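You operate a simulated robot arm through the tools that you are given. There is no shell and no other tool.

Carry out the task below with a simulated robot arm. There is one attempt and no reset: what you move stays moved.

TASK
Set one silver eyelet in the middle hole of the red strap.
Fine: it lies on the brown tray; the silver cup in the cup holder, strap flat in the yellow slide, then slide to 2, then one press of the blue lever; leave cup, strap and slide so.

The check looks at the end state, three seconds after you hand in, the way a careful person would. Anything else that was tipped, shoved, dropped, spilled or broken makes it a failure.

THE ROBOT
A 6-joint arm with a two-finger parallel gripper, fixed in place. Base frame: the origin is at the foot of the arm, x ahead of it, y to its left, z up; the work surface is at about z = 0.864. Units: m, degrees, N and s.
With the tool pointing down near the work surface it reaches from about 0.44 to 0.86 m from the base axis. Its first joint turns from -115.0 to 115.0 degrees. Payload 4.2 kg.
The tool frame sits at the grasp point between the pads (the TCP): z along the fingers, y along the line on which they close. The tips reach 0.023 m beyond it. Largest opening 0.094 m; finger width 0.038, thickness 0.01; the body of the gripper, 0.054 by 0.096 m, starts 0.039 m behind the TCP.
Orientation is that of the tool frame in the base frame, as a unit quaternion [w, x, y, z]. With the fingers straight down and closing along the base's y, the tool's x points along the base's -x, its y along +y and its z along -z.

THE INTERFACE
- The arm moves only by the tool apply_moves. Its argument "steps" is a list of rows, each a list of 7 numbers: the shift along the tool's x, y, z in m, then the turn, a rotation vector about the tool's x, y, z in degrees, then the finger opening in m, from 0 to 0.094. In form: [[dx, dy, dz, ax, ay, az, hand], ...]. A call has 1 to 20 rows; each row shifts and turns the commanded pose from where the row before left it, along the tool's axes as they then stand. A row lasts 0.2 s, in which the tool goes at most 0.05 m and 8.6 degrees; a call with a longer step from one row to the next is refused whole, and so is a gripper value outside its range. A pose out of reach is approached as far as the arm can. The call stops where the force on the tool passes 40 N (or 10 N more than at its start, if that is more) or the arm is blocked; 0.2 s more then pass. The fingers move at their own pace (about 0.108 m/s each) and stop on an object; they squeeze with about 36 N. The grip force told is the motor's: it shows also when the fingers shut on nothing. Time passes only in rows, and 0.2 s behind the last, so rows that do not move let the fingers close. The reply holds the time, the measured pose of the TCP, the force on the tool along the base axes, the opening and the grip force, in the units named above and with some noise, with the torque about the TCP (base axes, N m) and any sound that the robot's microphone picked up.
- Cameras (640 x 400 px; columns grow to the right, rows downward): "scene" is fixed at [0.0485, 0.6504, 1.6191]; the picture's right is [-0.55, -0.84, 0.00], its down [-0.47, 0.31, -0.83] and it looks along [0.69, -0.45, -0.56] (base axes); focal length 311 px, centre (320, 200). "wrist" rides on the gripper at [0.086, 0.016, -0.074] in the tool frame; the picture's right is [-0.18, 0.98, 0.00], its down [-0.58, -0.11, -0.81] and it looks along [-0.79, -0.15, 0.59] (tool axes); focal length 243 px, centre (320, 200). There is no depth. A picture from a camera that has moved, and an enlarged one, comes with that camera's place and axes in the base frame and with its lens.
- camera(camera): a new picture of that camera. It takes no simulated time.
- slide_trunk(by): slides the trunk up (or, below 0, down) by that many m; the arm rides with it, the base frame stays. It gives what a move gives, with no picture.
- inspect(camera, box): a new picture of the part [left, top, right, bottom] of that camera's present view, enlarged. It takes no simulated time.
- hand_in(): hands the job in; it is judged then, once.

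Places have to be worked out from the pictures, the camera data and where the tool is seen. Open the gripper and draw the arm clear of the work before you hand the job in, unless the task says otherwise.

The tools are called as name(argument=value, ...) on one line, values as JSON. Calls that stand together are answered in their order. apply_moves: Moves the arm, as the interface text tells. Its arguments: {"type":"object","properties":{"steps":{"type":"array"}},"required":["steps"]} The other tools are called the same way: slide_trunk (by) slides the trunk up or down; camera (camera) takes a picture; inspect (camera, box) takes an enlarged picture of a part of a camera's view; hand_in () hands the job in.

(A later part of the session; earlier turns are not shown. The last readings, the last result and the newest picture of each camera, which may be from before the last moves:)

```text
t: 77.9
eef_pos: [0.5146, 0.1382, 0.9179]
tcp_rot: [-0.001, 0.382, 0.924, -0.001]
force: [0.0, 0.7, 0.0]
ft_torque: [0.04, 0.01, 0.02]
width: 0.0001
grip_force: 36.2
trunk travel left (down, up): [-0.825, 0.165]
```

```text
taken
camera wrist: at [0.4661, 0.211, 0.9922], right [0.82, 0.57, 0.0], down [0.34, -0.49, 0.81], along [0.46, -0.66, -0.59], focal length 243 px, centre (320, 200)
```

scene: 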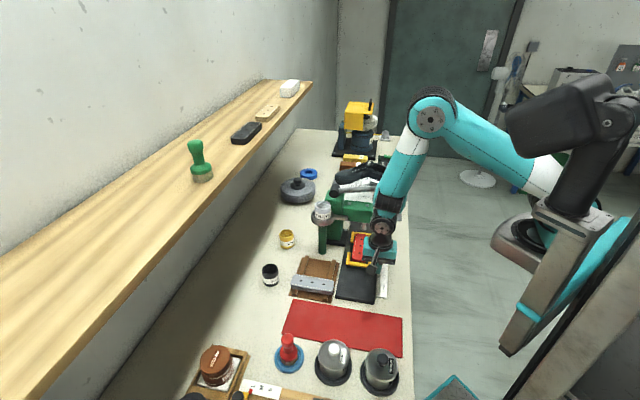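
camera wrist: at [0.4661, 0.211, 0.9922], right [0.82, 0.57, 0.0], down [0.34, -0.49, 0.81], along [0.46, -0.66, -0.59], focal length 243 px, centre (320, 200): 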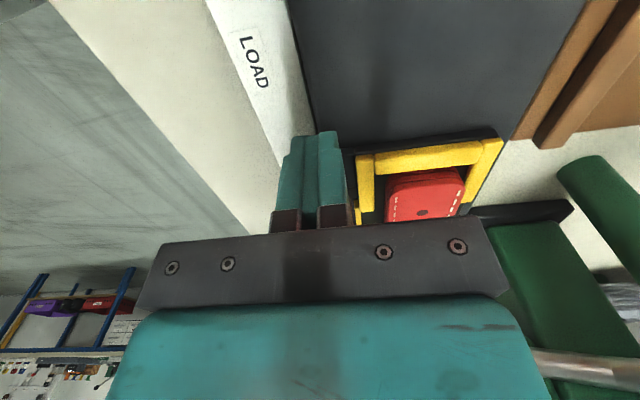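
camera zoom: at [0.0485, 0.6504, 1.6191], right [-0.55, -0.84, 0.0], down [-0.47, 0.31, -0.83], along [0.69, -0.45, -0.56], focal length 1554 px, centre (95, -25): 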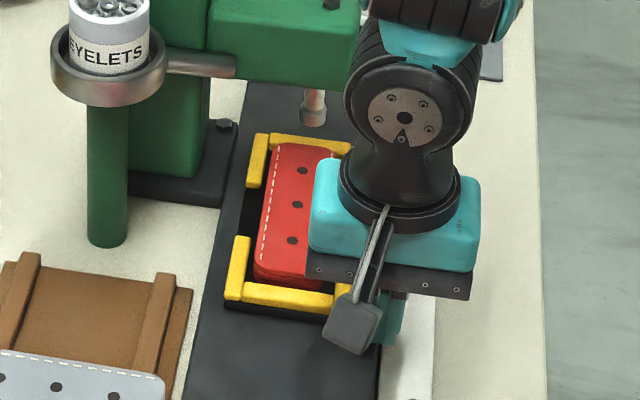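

The slide has moved 0.099 m and 0.066 m remain, with the wrist still about 9 cm from the lever. I push 0.05 m more and measure.

apply_moves(steps=[[-0.01, 0, 0, 0, 0, 0, 0.0], [-0.01, 0, 0, 0, 0, 0, 0.0], [-0.01, 0, 0, 0, 0, 0, 0.0], [-0.01, 0, 0, 0, 0, 0, 0.0], [-0.01, 0, 0, 0, 0, 0, 0.0]])

inspect(camera="scene", box=[335, 190, 405, 270])

camera(camera="wrist")

```text
t: 79.1
eef_pos: [0.5496, 0.1023, 0.9158]
tcp_rot: [-0.001, 0.381, 0.925, 0.0]
force: [0.8, 0.0, 0.0]
ft_torque: [0.02, -0.01, -0.05]
width: 0.0
grip_force: 35.7
trunk travel left (down, up): [-0.825, 0.165]
```

```text
5.00 times, centred on (370, 230) of scene
camera zoom: at [0.0485, 0.6504, 1.6191], right [-0.55, -0.84, 0.0], down [-0.47, 0.31, -0.83], along [0.69, -0.45, -0.56], focal length 1554 px, centre (70, 50)
```

zoom: 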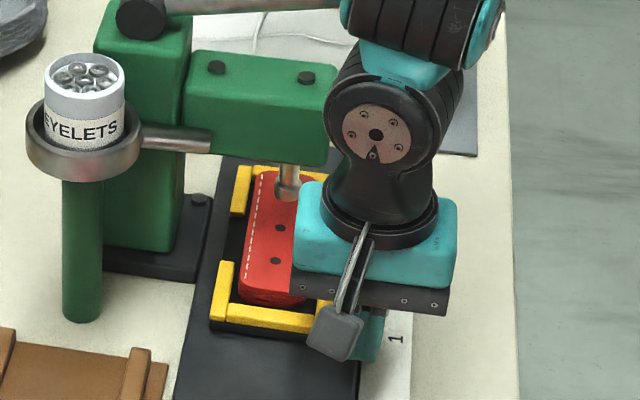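

```text
taken
camera wrist: at [0.5013, 0.1749, 0.9917], right [0.82, 0.57, 0.0], down [0.34, -0.49, 0.81], along [0.46, -0.66, -0.59], focal length 243 px, centre (320, 200)
```

wrist: 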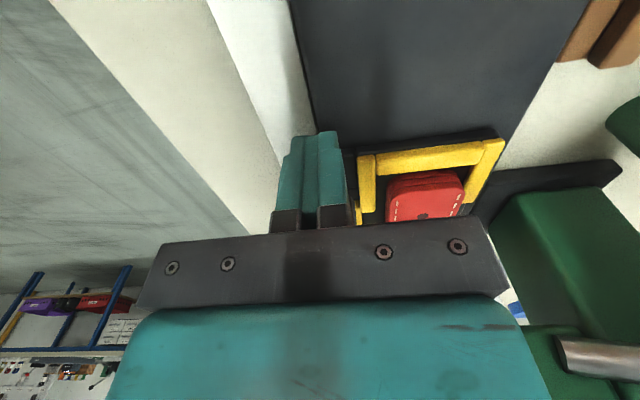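

About 0.150 m done by my estimate. I zoom in to measure the remaining distance exactly, from the label, the frame and the holes under the punch.

inspect(camera="scene", box=[375, 220, 405, 270])

inspect(camera="scene", box=[370, 210, 400, 260])

inspect(camera="scene", box=[370, 215, 410, 245])

inspect(camera="scene", box=[370, 240, 410, 275])

```text
8.00 times, centred on (390, 245) of scene
camera zoom: at [0.0485, 0.6504, 1.6191], right [-0.55, -0.84, 0.0], down [-0.47, 0.31, -0.83], along [0.69, -0.45, -0.56], focal length 2487 px, centre (-240, -160)
```

zoom: 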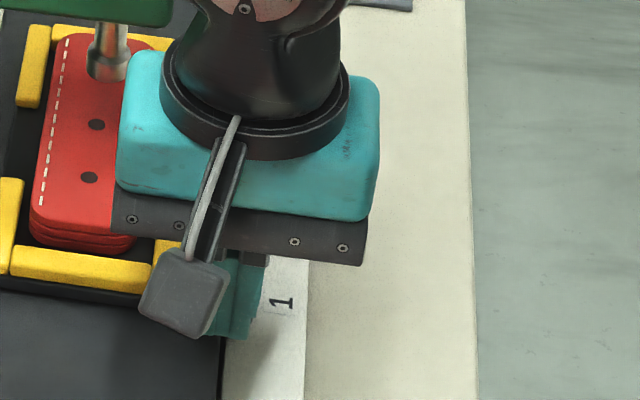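

```text
8.00 times, centred on (385, 235) of scene
camera zoom: at [0.0485, 0.6504, 1.6191], right [-0.55, -0.84, 0.0], down [-0.47, 0.31, -0.83], along [0.69, -0.45, -0.56], focal length 2487 px, centre (-200, -80)
```

zoom: 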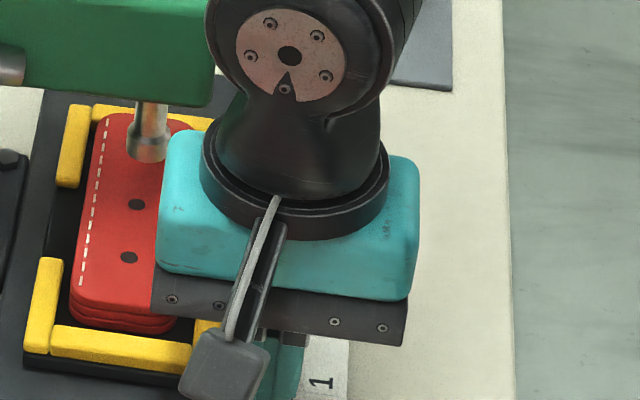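

```text
13.33 times, centred on (390, 230) of scene
camera zoom: at [0.0485, 0.6504, 1.6191], right [-0.55, -0.84, 0.0], down [-0.47, 0.31, -0.83], along [0.69, -0.45, -0.56], focal length 4144 px, centre (-613, -200)
```

zoom: 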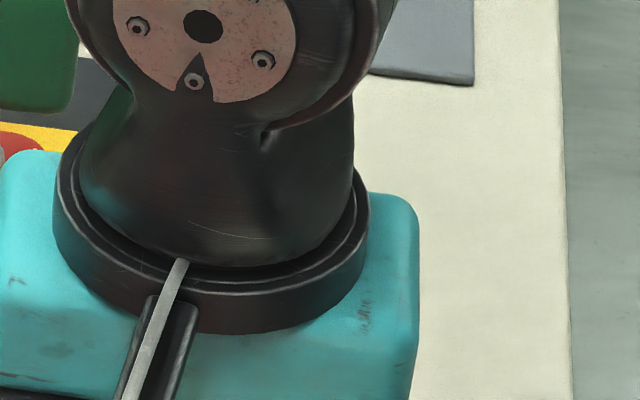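

```text
11.43 times, centred on (390, 258) of scene
camera zoom: at [0.0485, 0.6504, 1.6191], right [-0.55, -0.84, 0.0], down [-0.47, 0.31, -0.83], along [0.69, -0.45, -0.56], focal length 3552 px, centre (-480, -457)
```

zoom: 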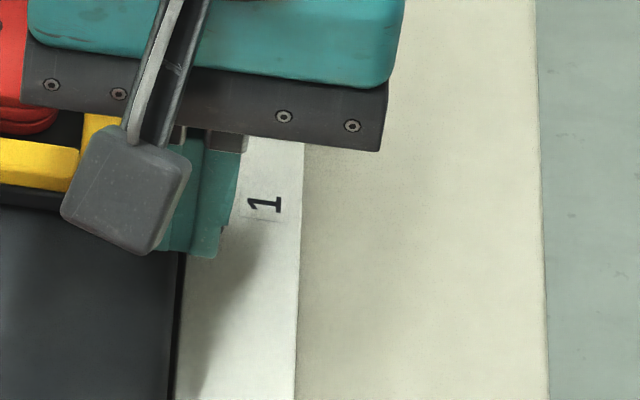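

The holes show the slide has moved 0.153 m, so 0.012 m remains. I push the rest slowly in 2–3 mm steps.

apply_moves(steps=[[-0.0025, 0, 0, 0, 0, 0, 0.0], [-0.0025, 0, 0, 0, 0, 0, 0.0], [-0.0025, 0, 0, 0, 0, 0, 0.0], [-0.0025, 0, 0, 0, 0, 0, 0.0]])

inspect(camera="scene", box=[350, 210, 390, 260])

```text
t: 80.1
eef_pos: [0.5576, 0.0957, 0.9153]
tcp_rot: [-0.001, 0.381, 0.925, -0.001]
force: [-0.1, 0.9, 0.1]
ft_torque: [-0.01, -0.03, -0.01]
width: 0.0
grip_force: 36.0
trunk travel left (down, up): [-0.825, 0.165]
```

```text
8.00 times, centred on (370, 235) of scene
camera zoom: at [0.0485, 0.6504, 1.6191], right [-0.55, -0.84, 0.0], down [-0.47, 0.31, -0.83], along [0.69, -0.45, -0.56], focal length 2487 px, centre (-80, -80)
```

zoom: 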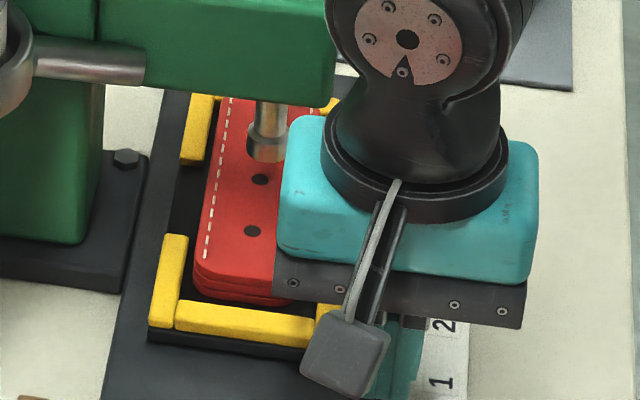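

The slide moved a bit further than the fingers did, as if it settled by itself. I back the fingers off and rise to see the pointer against the scale.

apply_moves(steps=[[0.02, 0, 0, 0, 0, 0, 0.0], [0.03, 0, -0.02, 0, 0, 0, 0.0], [0.04, 0, -0.03, 0, 0, 0, 0.0], [0.04, 0, -0.03, 0, 0, 0, 0.0], [0.04, 0, -0.03, 0, 0, 0, 0.0]])

inspect(camera="scene", box=[340, 200, 410, 260])

camera(camera="wrist")

```text
t: 81.3
eef_pos: [0.4372, 0.2158, 1.0293]
tcp_rot: [-0.002, 0.381, 0.924, -0.002]
force: [0.2, -1.2, -1.0]
ft_torque: [-0.01, 0.01, -0.02]
width: 0.0
grip_force: 35.9
trunk travel left (down, up): [-0.825, 0.165]
```

```text
6.67 times, centred on (375, 230) of scene
camera zoom: at [0.0485, 0.6504, 1.6191], right [-0.55, -0.84, 0.0], down [-0.47, 0.31, -0.83], along [0.69, -0.45, -0.56], focal length 2072 px, centre (-47, 0)
```

zoom: 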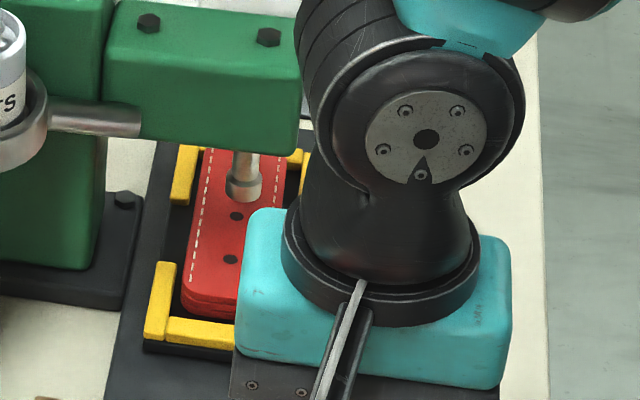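

```text
taken
camera wrist: at [0.3882, 0.2879, 1.1037], right [0.82, 0.57, 0.0], down [0.34, -0.49, 0.81], along [0.45, -0.67, -0.59], focal length 243 px, centre (320, 200)
```

wrist: 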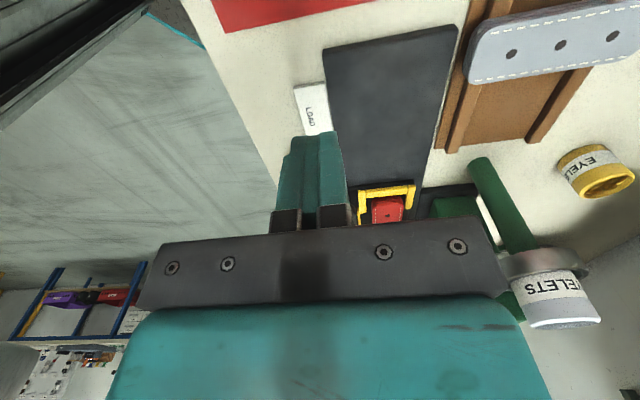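

The arm blocks the view of the pointer. I rise to near the starting height, where both cameras see the slide clearly.

apply_moves(steps=[[0, -0.008, -0.045, 0, 0, 0, 0.04], [0, -0.008, -0.045, 0, 0, 0, 0.06], [0, -0.008, -0.045, 0, 0, 0, 0.06], [0, -0.008, -0.045, 0, 0, 0, 0.06], [0, -0.008, -0.045, 0, 0, 0, 0.06], [0, -0.008, -0.045, 0, 0, 0, 0.06]])

camera(camera="wrist")

inspect(camera="scene", box=[340, 200, 410, 260])

```text
t: 82.7
eef_pos: [0.4056, 0.1819, 1.2963]
tcp_rot: [-0.002, 0.381, 0.924, -0.002]
force: [1.3, 0.9, -0.5]
ft_torque: [-0.05, 0.02, 0.0]
width: 0.0599
grip_force: 0.1
trunk travel left (down, up): [-0.825, 0.165]
```

```text
taken
camera wrist: at [0.357, 0.2551, 1.3712], right [0.82, 0.57, -0.01], down [0.34, -0.48, 0.81], along [0.45, -0.67, -0.59], focal length 243 px, centre (320, 200)
```

wrist: 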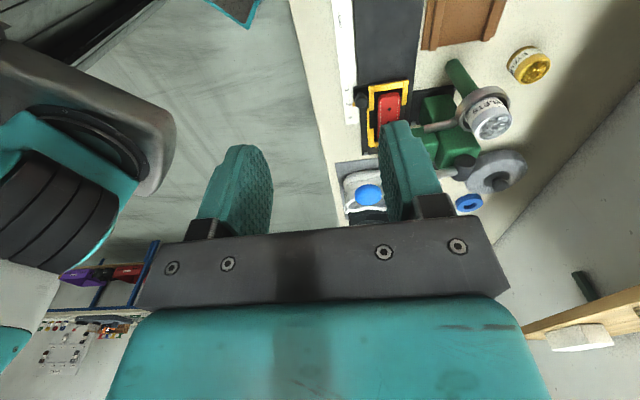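

```text
6.67 times, centred on (375, 230) of scene
camera zoom: at [0.0485, 0.6504, 1.6191], right [-0.55, -0.84, 0.0], down [-0.47, 0.31, -0.83], along [0.69, -0.45, -0.56], focal length 2072 px, centre (-47, 0)
```

zoom: 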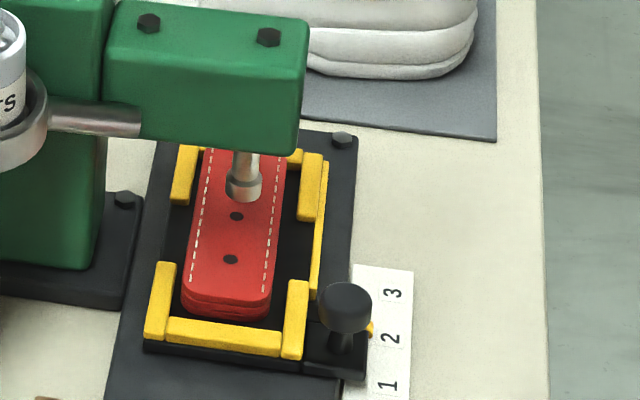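

The pointer now stands at "2". I zoom in on the pointer and on the strap under the punch to be sure of both.

inspect(camera="scene", box=[372, 235, 404, 259])

inspect(camera="scene", box=[350, 218, 390, 258])

inspect(camera="wrist", box=[320, 60, 440, 140])

```text
16.00 times, centred on (388, 247) of scene
camera zoom: at [0.0485, 0.6504, 1.6191], right [-0.55, -0.84, 0.0], down [-0.47, 0.31, -0.83], along [0.69, -0.45, -0.56], focal length 4973 px, centre (-768, -552)
```

zoom: 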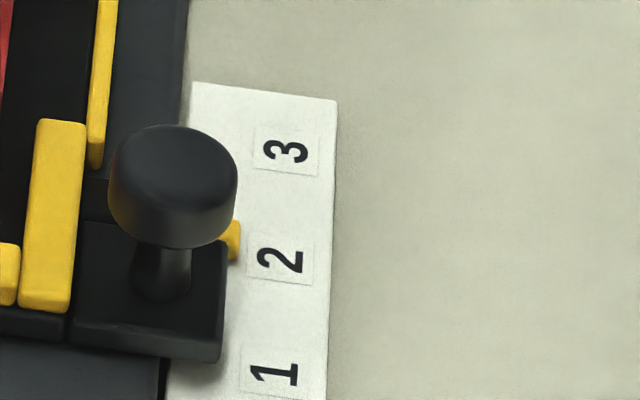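

```text
10.00 times, centred on (370, 238) of scene
camera zoom: at [0.0485, 0.6504, 1.6191], right [-0.55, -0.84, 0.0], down [-0.47, 0.31, -0.83], along [0.69, -0.45, -0.56], focal length 3108 px, centre (-180, -180)
```

zoom: 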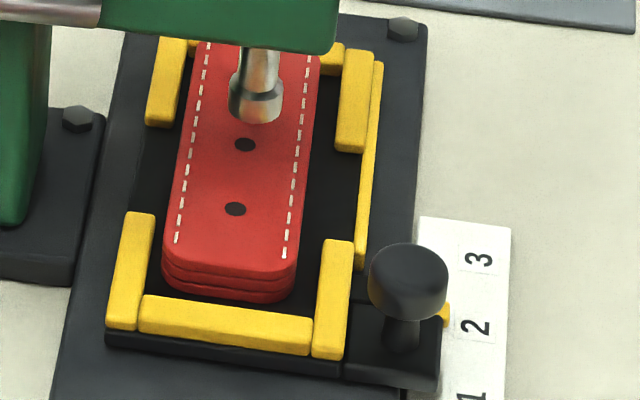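

```text
5.00 times, centred on (380, 100) of wrist
camera zoom: at [0.357, 0.2551, 1.3712], right [0.82, 0.57, -0.01], down [0.34, -0.48, 0.81], along [0.45, -0.67, -0.59], focal length 1213 px, centre (20, 700)
```

zoom: 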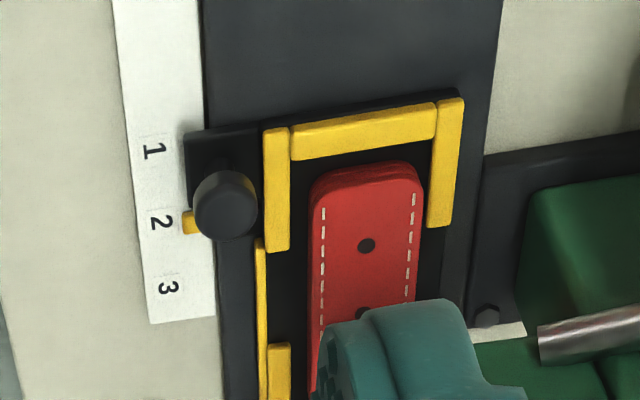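

The slide's pointer is on "2" within about 1 mm. The strap seems to have crept a few millimetres forward in its frame, so before pressing I look at the punch from the robot side to check the hole against it.

apply_moves(steps=[[0, 0, 0, 0, 0, -8.2, 0.06], [0, 0, 0, 0, 0, -8.2, 0.06], [0, 0, 0, 0, 0, -8.2, 0.06], [0, 0, 0, 0, 0, -8.2, 0.06], [0, 0, 0, 0, 0, -8.2, 0.06], [0, 0, 0, 0, 0, -8.2, 0.06], [0, 0, 0, 0, 0, -8.2, 0.06], [0, 0, 0, 0, 0, -8.2, 0.06], [0, 0, 0, 0, 0, -8.2, 0.06], [0, 0, 0, 0, 0, -8.2, 0.06], [0, 0, 0, 0, 0, -8.0, 0.06]])

apply_moves(steps=[[0.012, -0.04, 0.02, 0, 0, 0, 0.06], [0.012, -0.04, 0.02, 0, 0, 0, 0.06], [0.012, -0.04, 0.02, 0, 0, 0, 0.06], [0.012, -0.04, 0.02, 0, 0, 0, 0.06], [0.012, -0.04, 0.02, 0, 0, 0, 0.06], [0.012, -0.04, 0.02, 0, 0, 0, 0.06]])

camera(camera="wrist")

camera(camera="scene")

```text
t: 85.1
eef_pos: [0.4041, 0.1815, 1.2974]
tcp_rot: [-0.002, -0.385, 0.923, 0.0]
force: [-0.6, 0.0, 0.1]
ft_torque: [-0.03, -0.03, -0.01]
width: 0.0604
grip_force: 0.1
trunk travel left (down, up): [-0.825, 0.165]
```

```text
t: 86.5
eef_pos: [0.5222, -0.0406, 1.1773]
tcp_rot: [-0.003, -0.385, 0.923, 0.0]
force: [-0.6, -0.6, 0.0]
ft_torque: [-0.04, -0.02, -0.02]
width: 0.0598
grip_force: 0.1
trunk travel left (down, up): [-0.825, 0.165]
```

```text
taken
camera wrist: at [0.4509, -0.0902, 1.2531], right [-0.57, 0.82, 0.0], down [0.49, 0.34, 0.8], along [0.66, 0.46, -0.59], focal length 243 px, centre (320, 200)
```

wrist: 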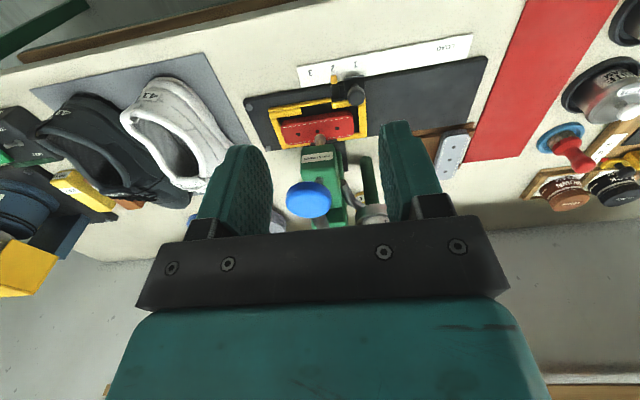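

```text
taken
```

scene: 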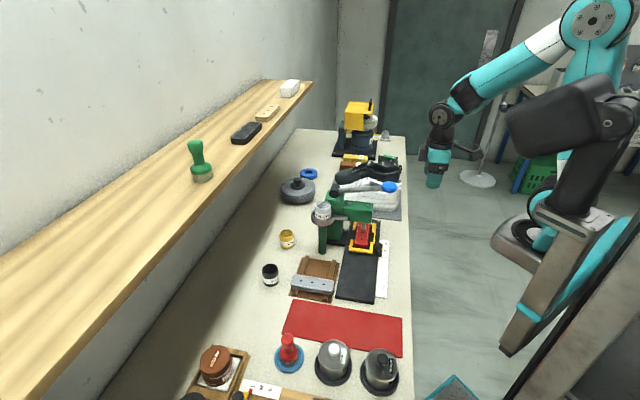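

inspect(camera="wrist", box=[250, 60, 400, 160])

inspect(camera="wrist", box=[270, 95, 350, 150])

inspect(camera="wrist", box=[270, 130, 410, 230])

```text
4.00 times, centred on (325, 110) of wrist
camera zoom: at [0.4509, -0.0902, 1.2531], right [-0.57, 0.82, 0.0], down [0.49, 0.34, 0.8], along [0.66, 0.46, -0.59], focal length 970 px, centre (300, 560)
```

zoom: 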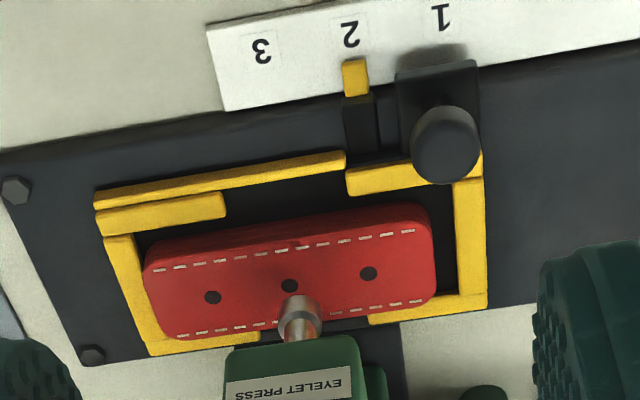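

```text
7.27 times, centred on (310, 122) of wrist
camera zoom: at [0.4509, -0.0902, 1.2531], right [-0.57, 0.82, 0.0], down [0.49, 0.34, 0.8], along [0.66, 0.46, -0.59], focal length 1764 px, centre (393, 764)
```

zoom: 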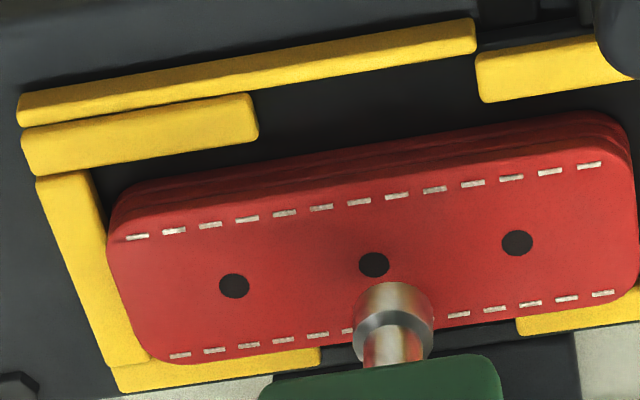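

```text
4.00 times, centred on (340, 180) of wrist
camera zoom: at [0.4509, -0.0902, 1.2531], right [-0.57, 0.82, 0.0], down [0.49, 0.34, 0.8], along [0.66, 0.46, -0.59], focal length 970 px, centre (240, 280)
```

zoom: 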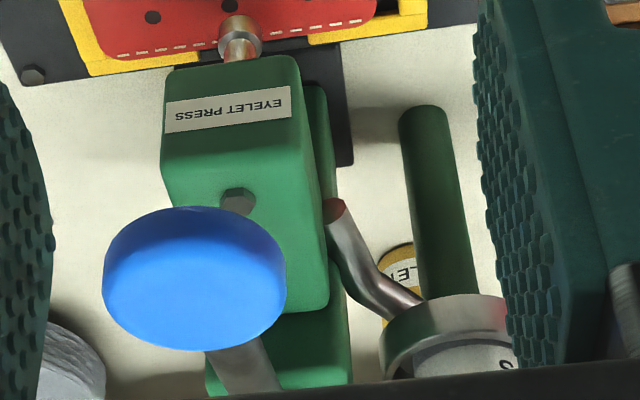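

From here the middle hole reads about 5 mm past the punch axis: the strap slid forward against the far bar. I'd rather recentre it, so I plan to grip the black knob, draw the slide back, reseat the strap and return it smoothly. First I lean the tool 30° so the wrist stays clear of the lever.

apply_moves(steps=[[0, 0.008, 0, 0, -7.5, 0, 0.05], [0, 0.008, 0, 0, -7.5, 0, 0.05], [0, 0.008, 0, 0, -7.5, 0, 0.05], [0, 0.008, 0, 0, -7.5, 0, 0.05]])

camera(camera="scene")

camera(camera="wrist")

```text
t: 87.5
eef_pos: [0.526, -0.0136, 1.1897]
tcp_rot: [0.236, -0.372, 0.892, 0.1]
force: [0.3, -0.4, -1.4]
ft_torque: [-0.01, -0.01, 0.0]
width: 0.0501
grip_force: 0.1
out of reach, approached as far as the arm can: row 3, 4
trunk travel left (down, up): [-0.825, 0.165]
```

```text
taken
```

scene: 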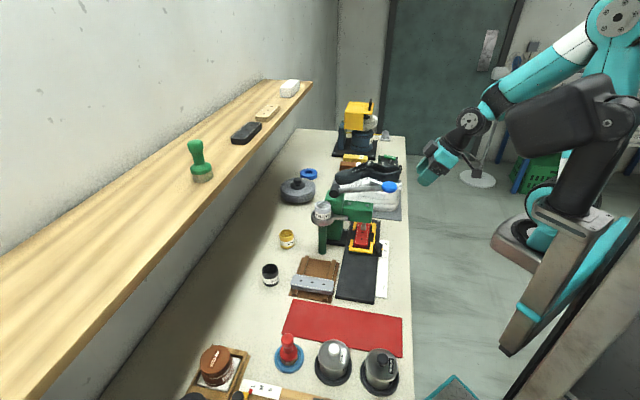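

```text
taken
camera wrist: at [0.4374, -0.0812, 1.2125], right [-0.59, 0.81, 0.09], down [0.15, -0.01, 0.99], along [0.8, 0.59, -0.12], focal length 243 px, centre (320, 200)
```

wrist: 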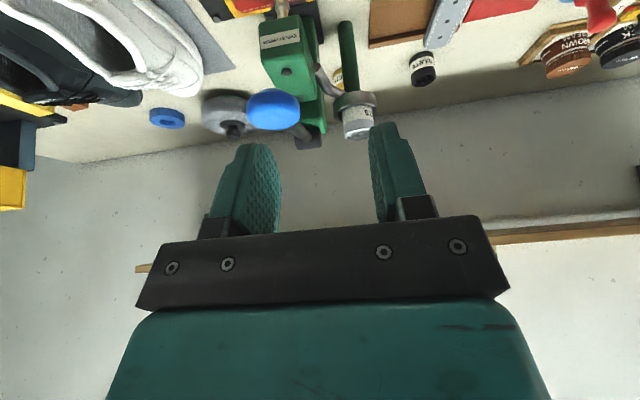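

The lean is set. I bring the tool down in front of the slide, on the robot side and below the lever's level, lined up with the black knob.

apply_moves(steps=[[0.0217, 0.003, 0.0313, 0, 0, 0, 0.05], [0.0217, 0.003, 0.0313, 0, 0, 0, 0.05], [0.0217, 0.003, 0.0313, 0, 0, 0, 0.05], [0.0217, 0.003, 0.0313, 0, 0, 0, 0.05], [0.0217, 0.003, 0.0313, 0, 0, 0, 0.05]])

camera(camera="wrist")

camera(camera="scene")

```text
t: 88.7
eef_pos: [0.5486, -0.0105, 1.0097]
tcp_rot: [0.237, -0.372, 0.892, 0.1]
force: [0.7, -0.1, -0.1]
ft_torque: [0.01, -0.01, 0.0]
width: 0.0499
grip_force: 0.2
out of reach, approached as far as the arm can: row 1, 2, 3, 4
trunk travel left (down, up): [-0.825, 0.165]
```

```text
taken
camera wrist: at [0.4584, -0.0786, 1.0321], right [-0.58, 0.81, 0.09], down [0.15, 0.0, 0.99], along [0.8, 0.59, -0.12], focal length 243 px, centre (320, 200)
```

wrist: 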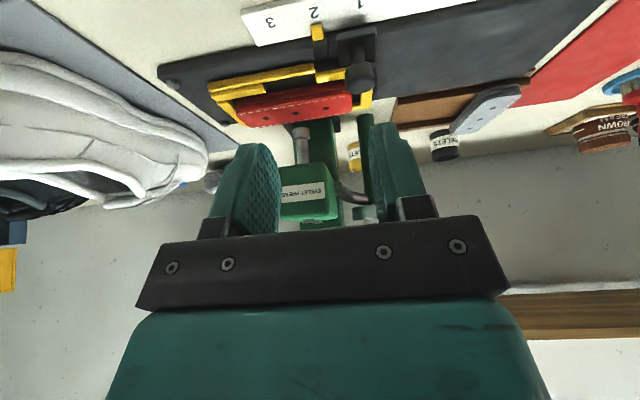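

```text
taken
```

scene: 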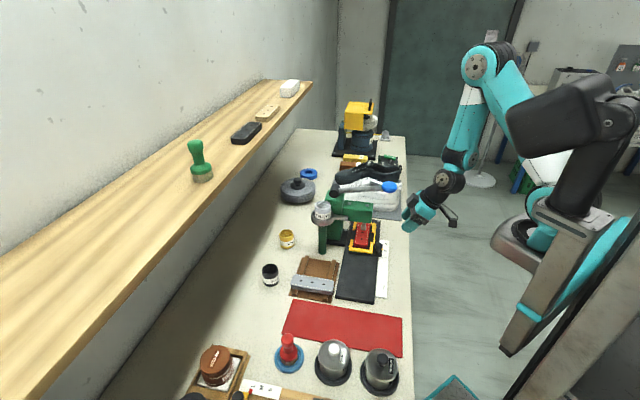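

The arm clipped a little but ended close: (0.549, −0.011, 1.010), below the lever's level. I move to the pre-grip point in front of the black knob.

apply_moves(steps=[[-0.0085, 0.0098, 0.0202, 0, 0, 0, 0.05], [-0.0085, 0.0098, 0.0202, 0, 0, 0, 0.05], [-0.0085, 0.0097, 0.0202, 0, 0, 0, 0.05]])

camera(camera="wrist")

inspect(camera="scene", box=[340, 170, 460, 270])

```text
t: 89.5
eef_pos: [0.5642, 0.0475, 0.9685]
tcp_rot: [0.238, -0.37, 0.893, 0.099]
force: [0.5, -0.8, -0.3]
ft_torque: [-0.01, -0.01, -0.03]
width: 0.0502
grip_force: 0.1
trunk travel left (down, up): [-0.825, 0.165]
```

```text
taken
camera wrist: at [0.475, -0.0204, 0.9911], right [-0.58, 0.81, 0.09], down [0.15, 0.0, 0.99], along [0.8, 0.59, -0.12], focal length 243 px, centre (320, 200)
```

wrist: 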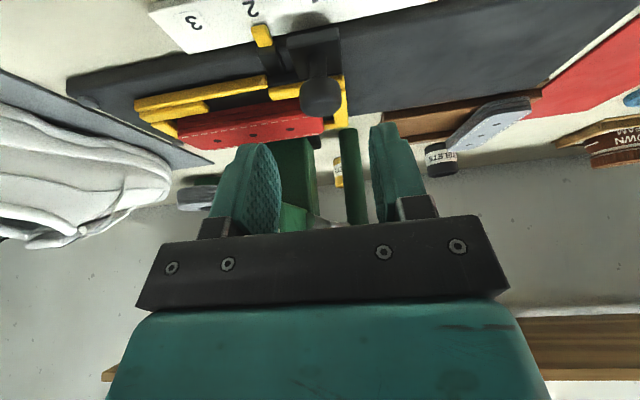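

```text
4.00 times, centred on (400, 220) of scene
camera zoom: at [0.0485, 0.6504, 1.6191], right [-0.55, -0.84, 0.0], down [-0.47, 0.31, -0.83], along [0.69, -0.45, -0.56], focal length 1243 px, centre (0, 120)
```

zoom: 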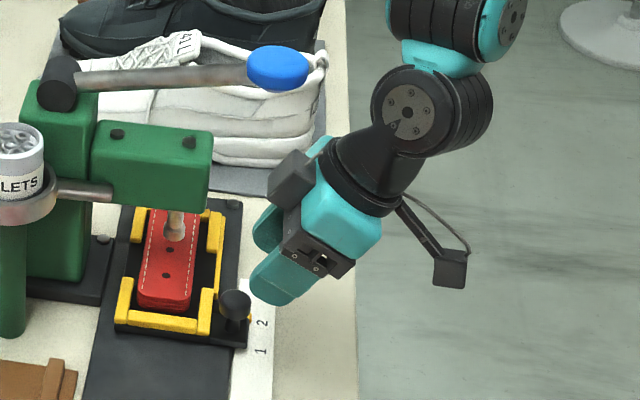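

The knob is centred between the fingers and 6.5 cm ahead along the tool axis. I move in along that axis.

apply_moves(steps=[[0.001, 0, 0.0193, 0, 0, 0, 0.05], [0.001, 0, 0.0193, 0, 0, 0, 0.05], [0.001, 0, 0.0193, 0, 0, 0, 0.05]])

camera(camera="wrist")

inspect(camera="scene", box=[340, 170, 460, 270])

```text
t: 90.3
eef_pos: [0.5818, 0.0674, 0.9169]
tcp_rot: [0.237, -0.371, 0.892, 0.1]
force: [0.0, -0.6, 0.0]
ft_torque: [0.0, 0.0, -0.03]
width: 0.0499
grip_force: 0.0
trunk travel left (down, up): [-0.825, 0.165]
```

```text
taken
camera wrist: at [0.4924, -0.0007, 0.9388], right [-0.58, 0.81, 0.09], down [0.15, 0.0, 0.99], along [0.8, 0.59, -0.12], focal length 243 px, centre (320, 200)
```

wrist: 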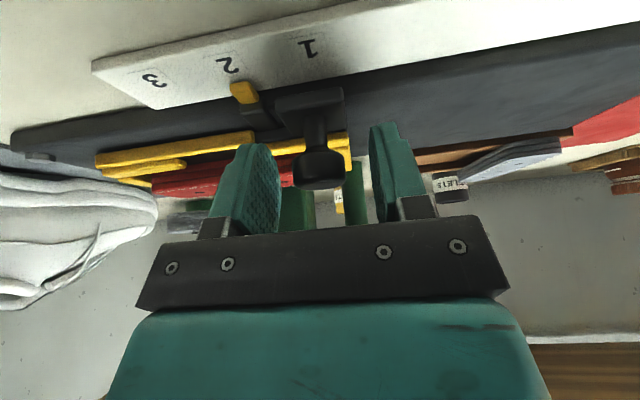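

```text
4.00 times, centred on (400, 220) of scene
camera zoom: at [0.0485, 0.6504, 1.6191], right [-0.55, -0.84, 0.0], down [-0.47, 0.31, -0.83], along [0.69, -0.45, -0.56], focal length 1243 px, centre (0, 120)
```

zoom: 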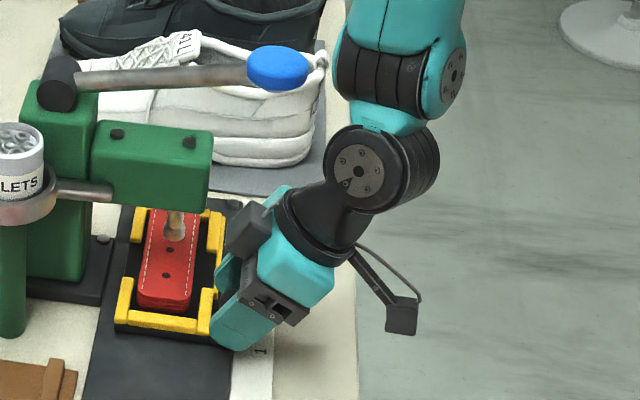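

The knob sits between the fingers with no contact. I close on it.

apply_moves(steps=[[0, 0, 0, 0, 0, 0, 0.036], [0, 0, 0, 0, 0, 0, 0.03], [0, 0, 0, 0, 0, 0, 0.026], [0, 0, 0, 0, 0, 0, 0.02]])

inspect(camera="scene", box=[350, 218, 390, 258])

```text
t: 91.3
eef_pos: [0.5818, 0.0675, 0.9168]
tcp_rot: [0.237, -0.371, 0.892, 0.099]
force: [0.9, 0.0, -1.4]
ft_torque: [0.02, -0.01, -0.04]
width: 0.0252
grip_force: 44.9
trunk travel left (down, up): [-0.825, 0.165]
```

```text
10.00 times, centred on (370, 238) of scene
camera zoom: at [0.0485, 0.6504, 1.6191], right [-0.55, -0.84, 0.0], down [-0.47, 0.31, -0.83], along [0.69, -0.45, -0.56], focal length 3108 px, centre (-180, -180)
```

zoom: 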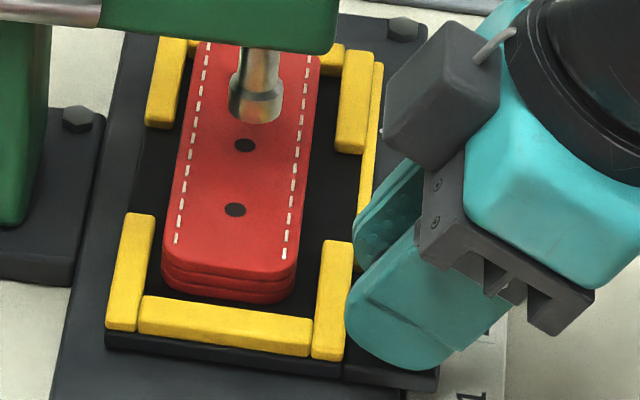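

The knob is held and the slide has not moved. I draw the slide back about 3 cm in one brisk step, which may also let the strap slide back off the far bar, and measure.

apply_moves(steps=[[0, 0.03, 0, 0, 0, 0, 0.02], [0, 0, 0, 0, 0, 0, 0.02]])

inspect(camera="scene", box=[350, 222, 390, 262])

```text
t: 91.9
eef_pos: [0.5606, 0.0882, 0.9161]
tcp_rot: [0.237, -0.37, 0.893, 0.099]
force: [1.3, 4.4, 2.6]
ft_torque: [-0.2, 0.22, 0.05]
width: 0.025
grip_force: 45.1
trunk travel left (down, up): [-0.825, 0.165]
```

```text
10.00 times, centred on (370, 242) of scene
camera zoom: at [0.0485, 0.6504, 1.6191], right [-0.55, -0.84, 0.0], down [-0.47, 0.31, -0.83], along [0.69, -0.45, -0.56], focal length 3108 px, centre (-180, -220)
```

zoom: 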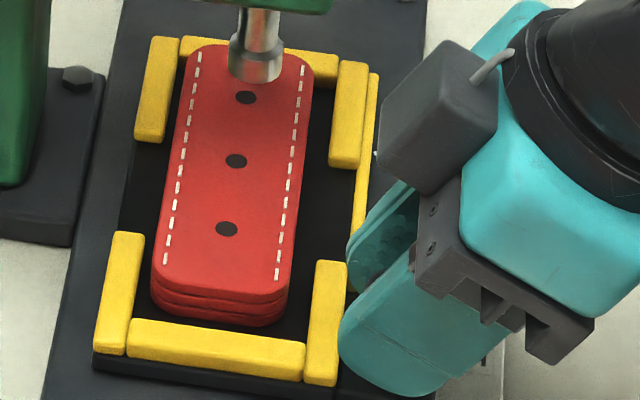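

The strap crept back about 1 mm. I repeat with a longer brisk step.

apply_moves(steps=[[0, 0.049, 0, 0, 0, 0, 0.02], [0, 0, 0, 0, 0, 0, 0.02]])

inspect(camera="scene", box=[345, 232, 385, 272])

camera(camera="scene")

```text
t: 92.5
eef_pos: [0.5262, 0.124, 0.9165]
tcp_rot: [0.236, -0.371, 0.893, 0.099]
force: [1.7, 0.7, -14.3]
ft_torque: [-0.16, -0.13, -0.05]
width: 0.0253
grip_force: 45.1
trunk travel left (down, up): [-0.825, 0.165]
```

```text
10.00 times, centred on (365, 252) of scene
camera zoom: at [0.0485, 0.6504, 1.6191], right [-0.55, -0.84, 0.0], down [-0.47, 0.31, -0.83], along [0.69, -0.45, -0.56], focal length 3108 px, centre (-130, -320)
```

zoom: 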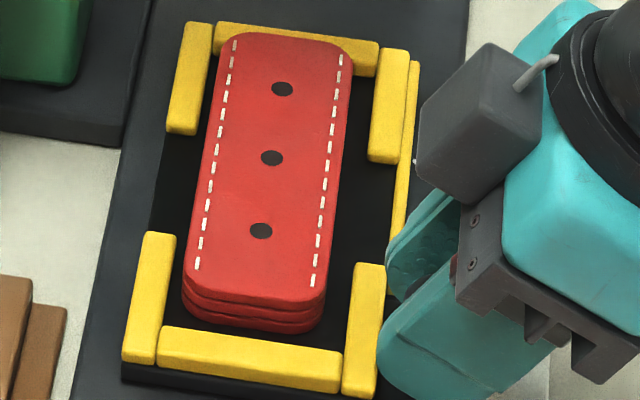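

```text
taken
```

scene: 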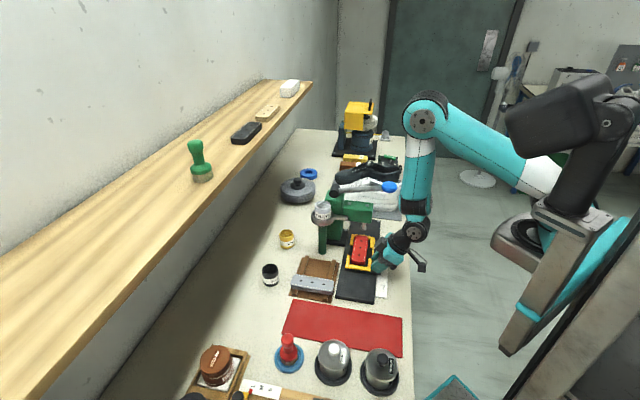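

Jerking doesn't shift it, so I'll reseat the strap by hand. I draw the slide back slowly another 4.5 cm to clear the press head.

apply_moves(steps=[[0.0005, 0.005, 0.0009, 0, 0, 0, 0.02], [0, 0.008, 0, 0, 0, 0, 0.02], [0, 0.008, 0, 0, 0, 0, 0.02], [0, 0.008, 0, 0, 0, 0, 0.02], [0, 0.008, 0, 0, 0, 0, 0.02], [0, 0.008, 0, 0, 0, 0, 0.02]])

inspect(camera="scene", box=[340, 236, 400, 286])

```text
t: 93.9
eef_pos: [0.4943, 0.1553, 0.9157]
tcp_rot: [0.239, -0.371, 0.892, 0.1]
force: [7.6, 6.5, 11.5]
ft_torque: [-0.03, 0.15, 0.03]
width: 0.0253
grip_force: 45.4
trunk travel left (down, up): [-0.825, 0.165]
```

```text
8.00 times, centred on (370, 261) of scene
camera zoom: at [0.0485, 0.6504, 1.6191], right [-0.55, -0.84, 0.0], down [-0.47, 0.31, -0.83], along [0.69, -0.45, -0.56], focal length 2487 px, centre (-80, -288)
```

zoom: 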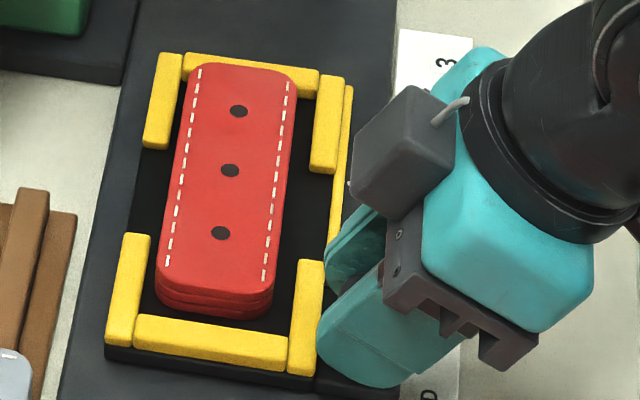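

I release the knob, back straight out along the tool axis, then rise and straighten up.

apply_moves(steps=[[0, 0, 0, 0, 0, 0, 0.04], [0, 0, 0, 0, 0, 0, 0.052], [0, 0, -0.025, 0, 0, 0, 0.052], [0, 0, -0.035, 0, 0, 0, 0.052], [-0.025, 0, -0.043, 0, 0, 0, 0.052], [-0.025, 0, -0.043, 0, 0, 0, 0.052]])

inspect(camera="scene", box=[340, 226, 410, 286])

apply_moves(steps=[[0, 0, 0, 0, 7.5, 0, 0.06], [0, 0, 0, 0, 7.5, 0, 0.06], [0, 0, 0, 0, 7.5, 0, 0.06], [0, 0, 0, 0, 7.3, 0, 0.06]])

```text
t: 95.3
eef_pos: [0.4812, 0.1428, 1.0678]
tcp_rot: [0.235, -0.371, 0.893, 0.099]
force: [0.6, 0.0, -0.3]
ft_torque: [-0.01, 0.0, 0.01]
width: 0.0519
grip_force: 0.0
out of reach, approached as far as the arm can: row 5, 6
trunk travel left (down, up): [-0.825, 0.165]
```

```text
6.67 times, centred on (375, 256) of scene
camera zoom: at [0.0485, 0.6504, 1.6191], right [-0.55, -0.84, 0.0], down [-0.47, 0.31, -0.83], along [0.69, -0.45, -0.56], focal length 2072 px, centre (-47, -173)
```

zoom: 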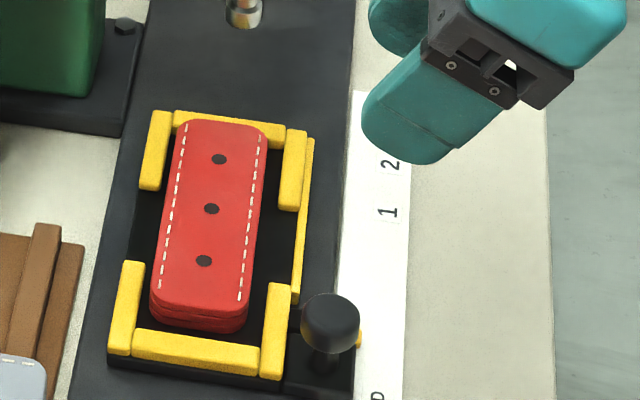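

```text
t: 96.3
eef_pos: [0.481, 0.1437, 1.0677]
tcp_rot: [-0.002, -0.384, 0.923, 0.0]
force: [0.6, -0.2, 0.3]
ft_torque: [-0.01, 0.01, 0.0]
width: 0.0599
grip_force: 0.1
trunk travel left (down, up): [-0.825, 0.165]
```

The slide stands clear of the press with the strap still flat. I turn the tool to close across the strap and move over its middle.

apply_moves(steps=[[0, 0, 0, 0, 0, 8.2, 0.06], [0, 0, 0, 0, 0, 8.2, 0.06], [0, 0, 0, 0, 0, 8.2, 0.06], [0, 0, 0, 0, 0, 8.2, 0.06], [0, 0, 0, 0, 0, 8.2, 0.06], [0, 0, 0, 0, 0, 8.2, 0.06], [0, 0, 0, 0, 0, 8.2, 0.06], [0, 0, 0, 0, 0, 8.2, 0.06], [0, 0, 0, 0, 0, 8.2, 0.06], [0, 0, 0, 0, 0, 8.2, 0.06], [0, 0, 0, 0, 0, 8.0, 0.06]])

apply_moves(steps=[[-0.01, 0.025, 0.01, 0, 0, 0, 0.06], [-0.02, 0.025, 0.015, 0, 0, 0, 0.06], [-0.022, 0.025, 0.02, 0, 0, 0, 0.06], [-0.0214, 0.0049, 0.03, 0, 0, 0, 0.06]])

camera(camera="wrist")

camera(camera="scene")

```text
t: 98.7
eef_pos: [0.4823, 0.143, 1.066]
tcp_rot: [-0.001, 0.383, 0.924, 0.0]
force: [-0.5, 0.1, 0.5]
ft_torque: [0.01, -0.04, -0.02]
width: 0.0601
grip_force: 0.0
trunk travel left (down, up): [-0.825, 0.165]
```

```text
t: 99.7
eef_pos: [0.5913, 0.1484, 0.9906]
tcp_rot: [-0.001, 0.38, 0.925, 0.001]
force: [-0.5, -0.1, -0.2]
ft_torque: [0.0, 0.0, 0.0]
width: 0.0604
grip_force: 0.0
trunk travel left (down, up): [-0.825, 0.165]
```

```text
taken
camera wrist: at [0.5424, 0.2205, 1.0658], right [0.82, 0.57, 0.0], down [0.34, -0.49, 0.81], along [0.46, -0.66, -0.59], focal length 243 px, centre (320, 200)
```

wrist: 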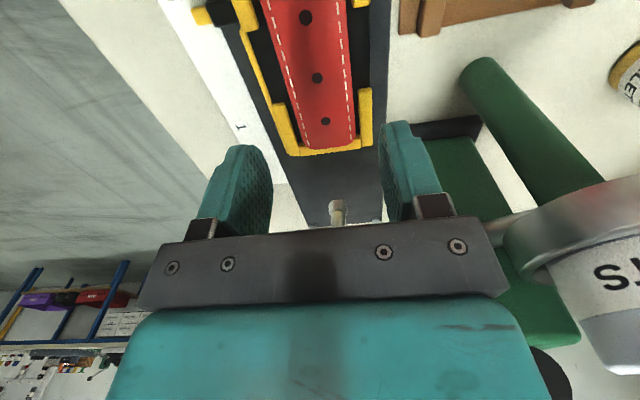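

```text
taken
```

scene: 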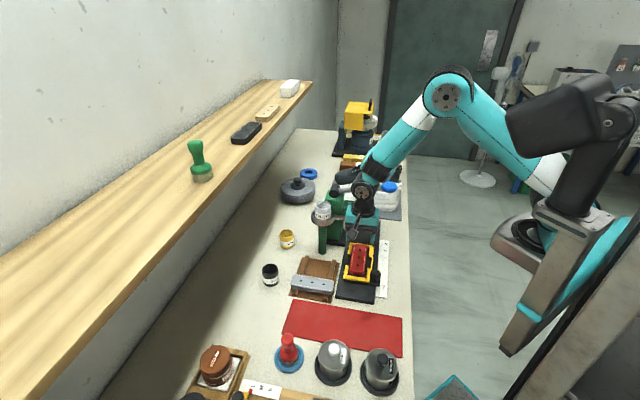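

This view looks straight along the strap and frame. I enlarge it to measure how far the strap is off-centre.

inspect(camera="wrist", box=[200, 0, 400, 170])

inspect(camera="wrist", box=[250, 60, 400, 170])

```text
2.35 times, centred on (300, 85) of wrist
camera zoom: at [0.5424, 0.2205, 1.0658], right [0.82, 0.57, 0.0], down [0.34, -0.49, 0.81], along [0.46, -0.66, -0.59], focal length 571 px, centre (367, 471)
```

zoom: 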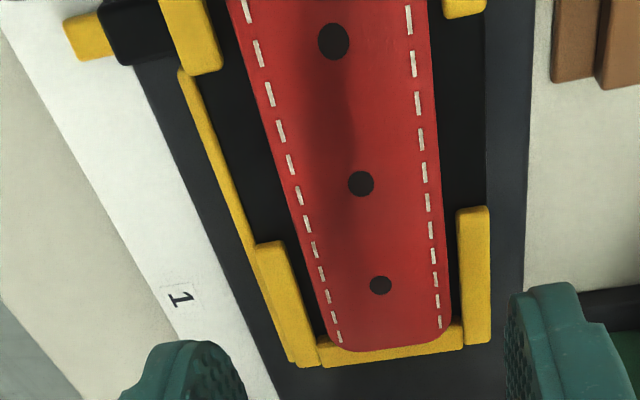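

```text
3.64 times, centred on (325, 115) of wrist
camera zoom: at [0.5424, 0.2205, 1.0658], right [0.82, 0.57, 0.0], down [0.34, -0.49, 0.81], along [0.46, -0.66, -0.59], focal length 882 px, centre (302, 509)
```

zoom: 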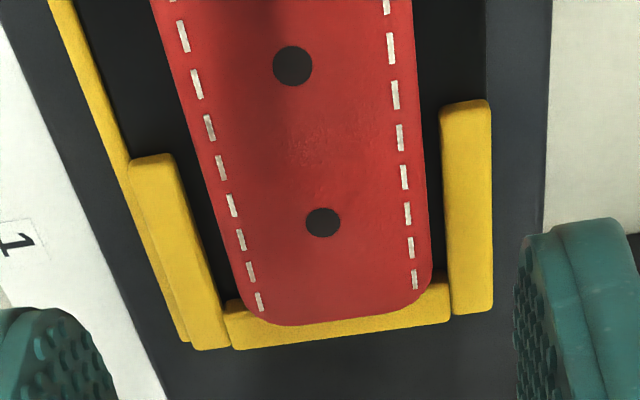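

The middle hole is 5 mm beyond the frame centre lengthwise and centred crosswise. I come down over the frame's side gaps with a narrow opening to grip the strap again.

apply_moves(steps=[[0.0034, -0.0004, 0.03, 0, 0, 0, 0.053], [0, 0, 0.03, 0, 0, 0, 0.053], [0, 0, 0.012, 0, 0, 0, 0.053]])

camera(camera="wrist")

inspect(camera="scene", box=[335, 226, 395, 286])

```text
t: 100.5
eef_pos: [0.5879, 0.1501, 0.9177]
tcp_rot: [-0.001, 0.381, 0.925, 0.001]
force: [-0.9, 0.1, -0.2]
ft_torque: [0.0, 0.0, 0.01]
width: 0.0532
grip_force: 0.0
trunk travel left (down, up): [-0.825, 0.165]
```

```text
taken
camera wrist: at [0.5388, 0.2223, 0.9926], right [0.82, 0.57, 0.0], down [0.34, -0.49, 0.81], along [0.46, -0.66, -0.59], focal length 243 px, centre (320, 200)
```

wrist: 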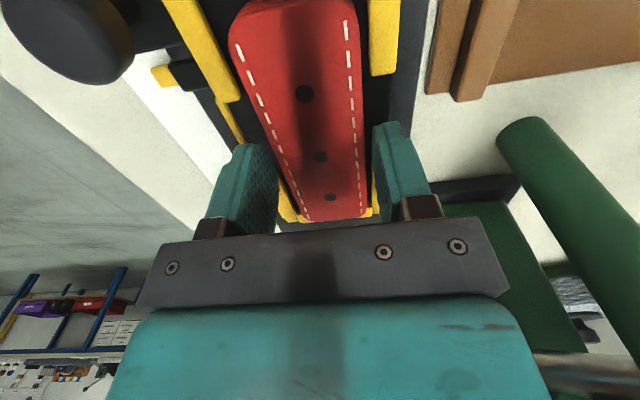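

```text
6.67 times, centred on (365, 256) of scene
camera zoom: at [0.0485, 0.6504, 1.6191], right [-0.55, -0.84, 0.0], down [-0.47, 0.31, -0.83], along [0.69, -0.45, -0.56], focal length 2072 px, centre (20, -173)
```

zoom: 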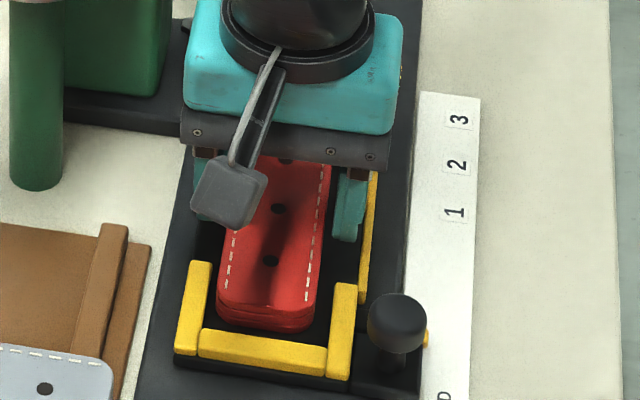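

The fingers are over the gaps on both sides with the hole centred on the tool. I lower the last 3 mm, grip, lift 2 mm, and shift the strap 5 mm back.

apply_moves(steps=[[0, 0, 0.0032, 0, 0, 0, 0.053], [0, 0, 0, 0, 0, 0, 0.046], [0, 0, 0, 0, 0, 0, 0.038], [0, 0, 0, 0, 0, 0, 0.03], [0, 0, -0.002, 0, 0, 0, 0.03], [0.0054, 0, 0, 0, 0, 0, 0.03]])

apply_moves(steps=[[0, 0, 0.0018, 0, 0, 0, 0.03]])

inspect(camera="scene", box=[335, 226, 395, 286])

```text
t: 101.9
eef_pos: [0.5844, 0.1543, 0.9174]
tcp_rot: [0.0, 0.381, 0.924, 0.0]
force: [-0.4, 0.2, -0.7]
ft_torque: [0.01, 0.0, 0.02]
width: 0.0449
grip_force: 36.2
trunk travel left (down, up): [-0.825, 0.165]
```

```text
t: 102.3
eef_pos: [0.5846, 0.1551, 0.9143]
tcp_rot: [0.0, 0.381, 0.925, 0.001]
force: [0.2, -0.5, -0.6]
ft_torque: [-0.01, -0.03, 0.01]
width: 0.0449
grip_force: 36.2
trunk travel left (down, up): [-0.825, 0.165]
```

```text
6.67 times, centred on (365, 256) of scene
camera zoom: at [0.0485, 0.6504, 1.6191], right [-0.55, -0.84, 0.0], down [-0.47, 0.31, -0.83], along [0.69, -0.45, -0.56], focal length 2072 px, centre (20, -173)
```

zoom: 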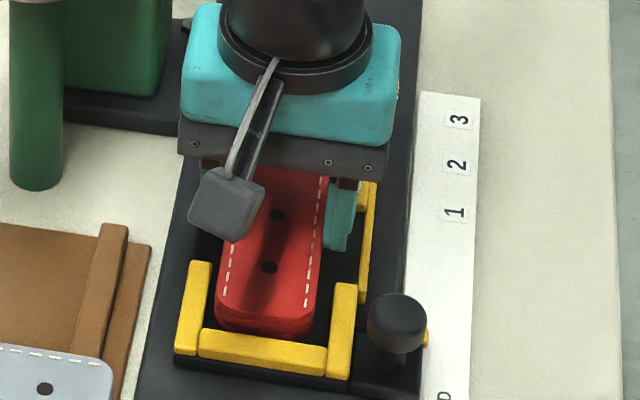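

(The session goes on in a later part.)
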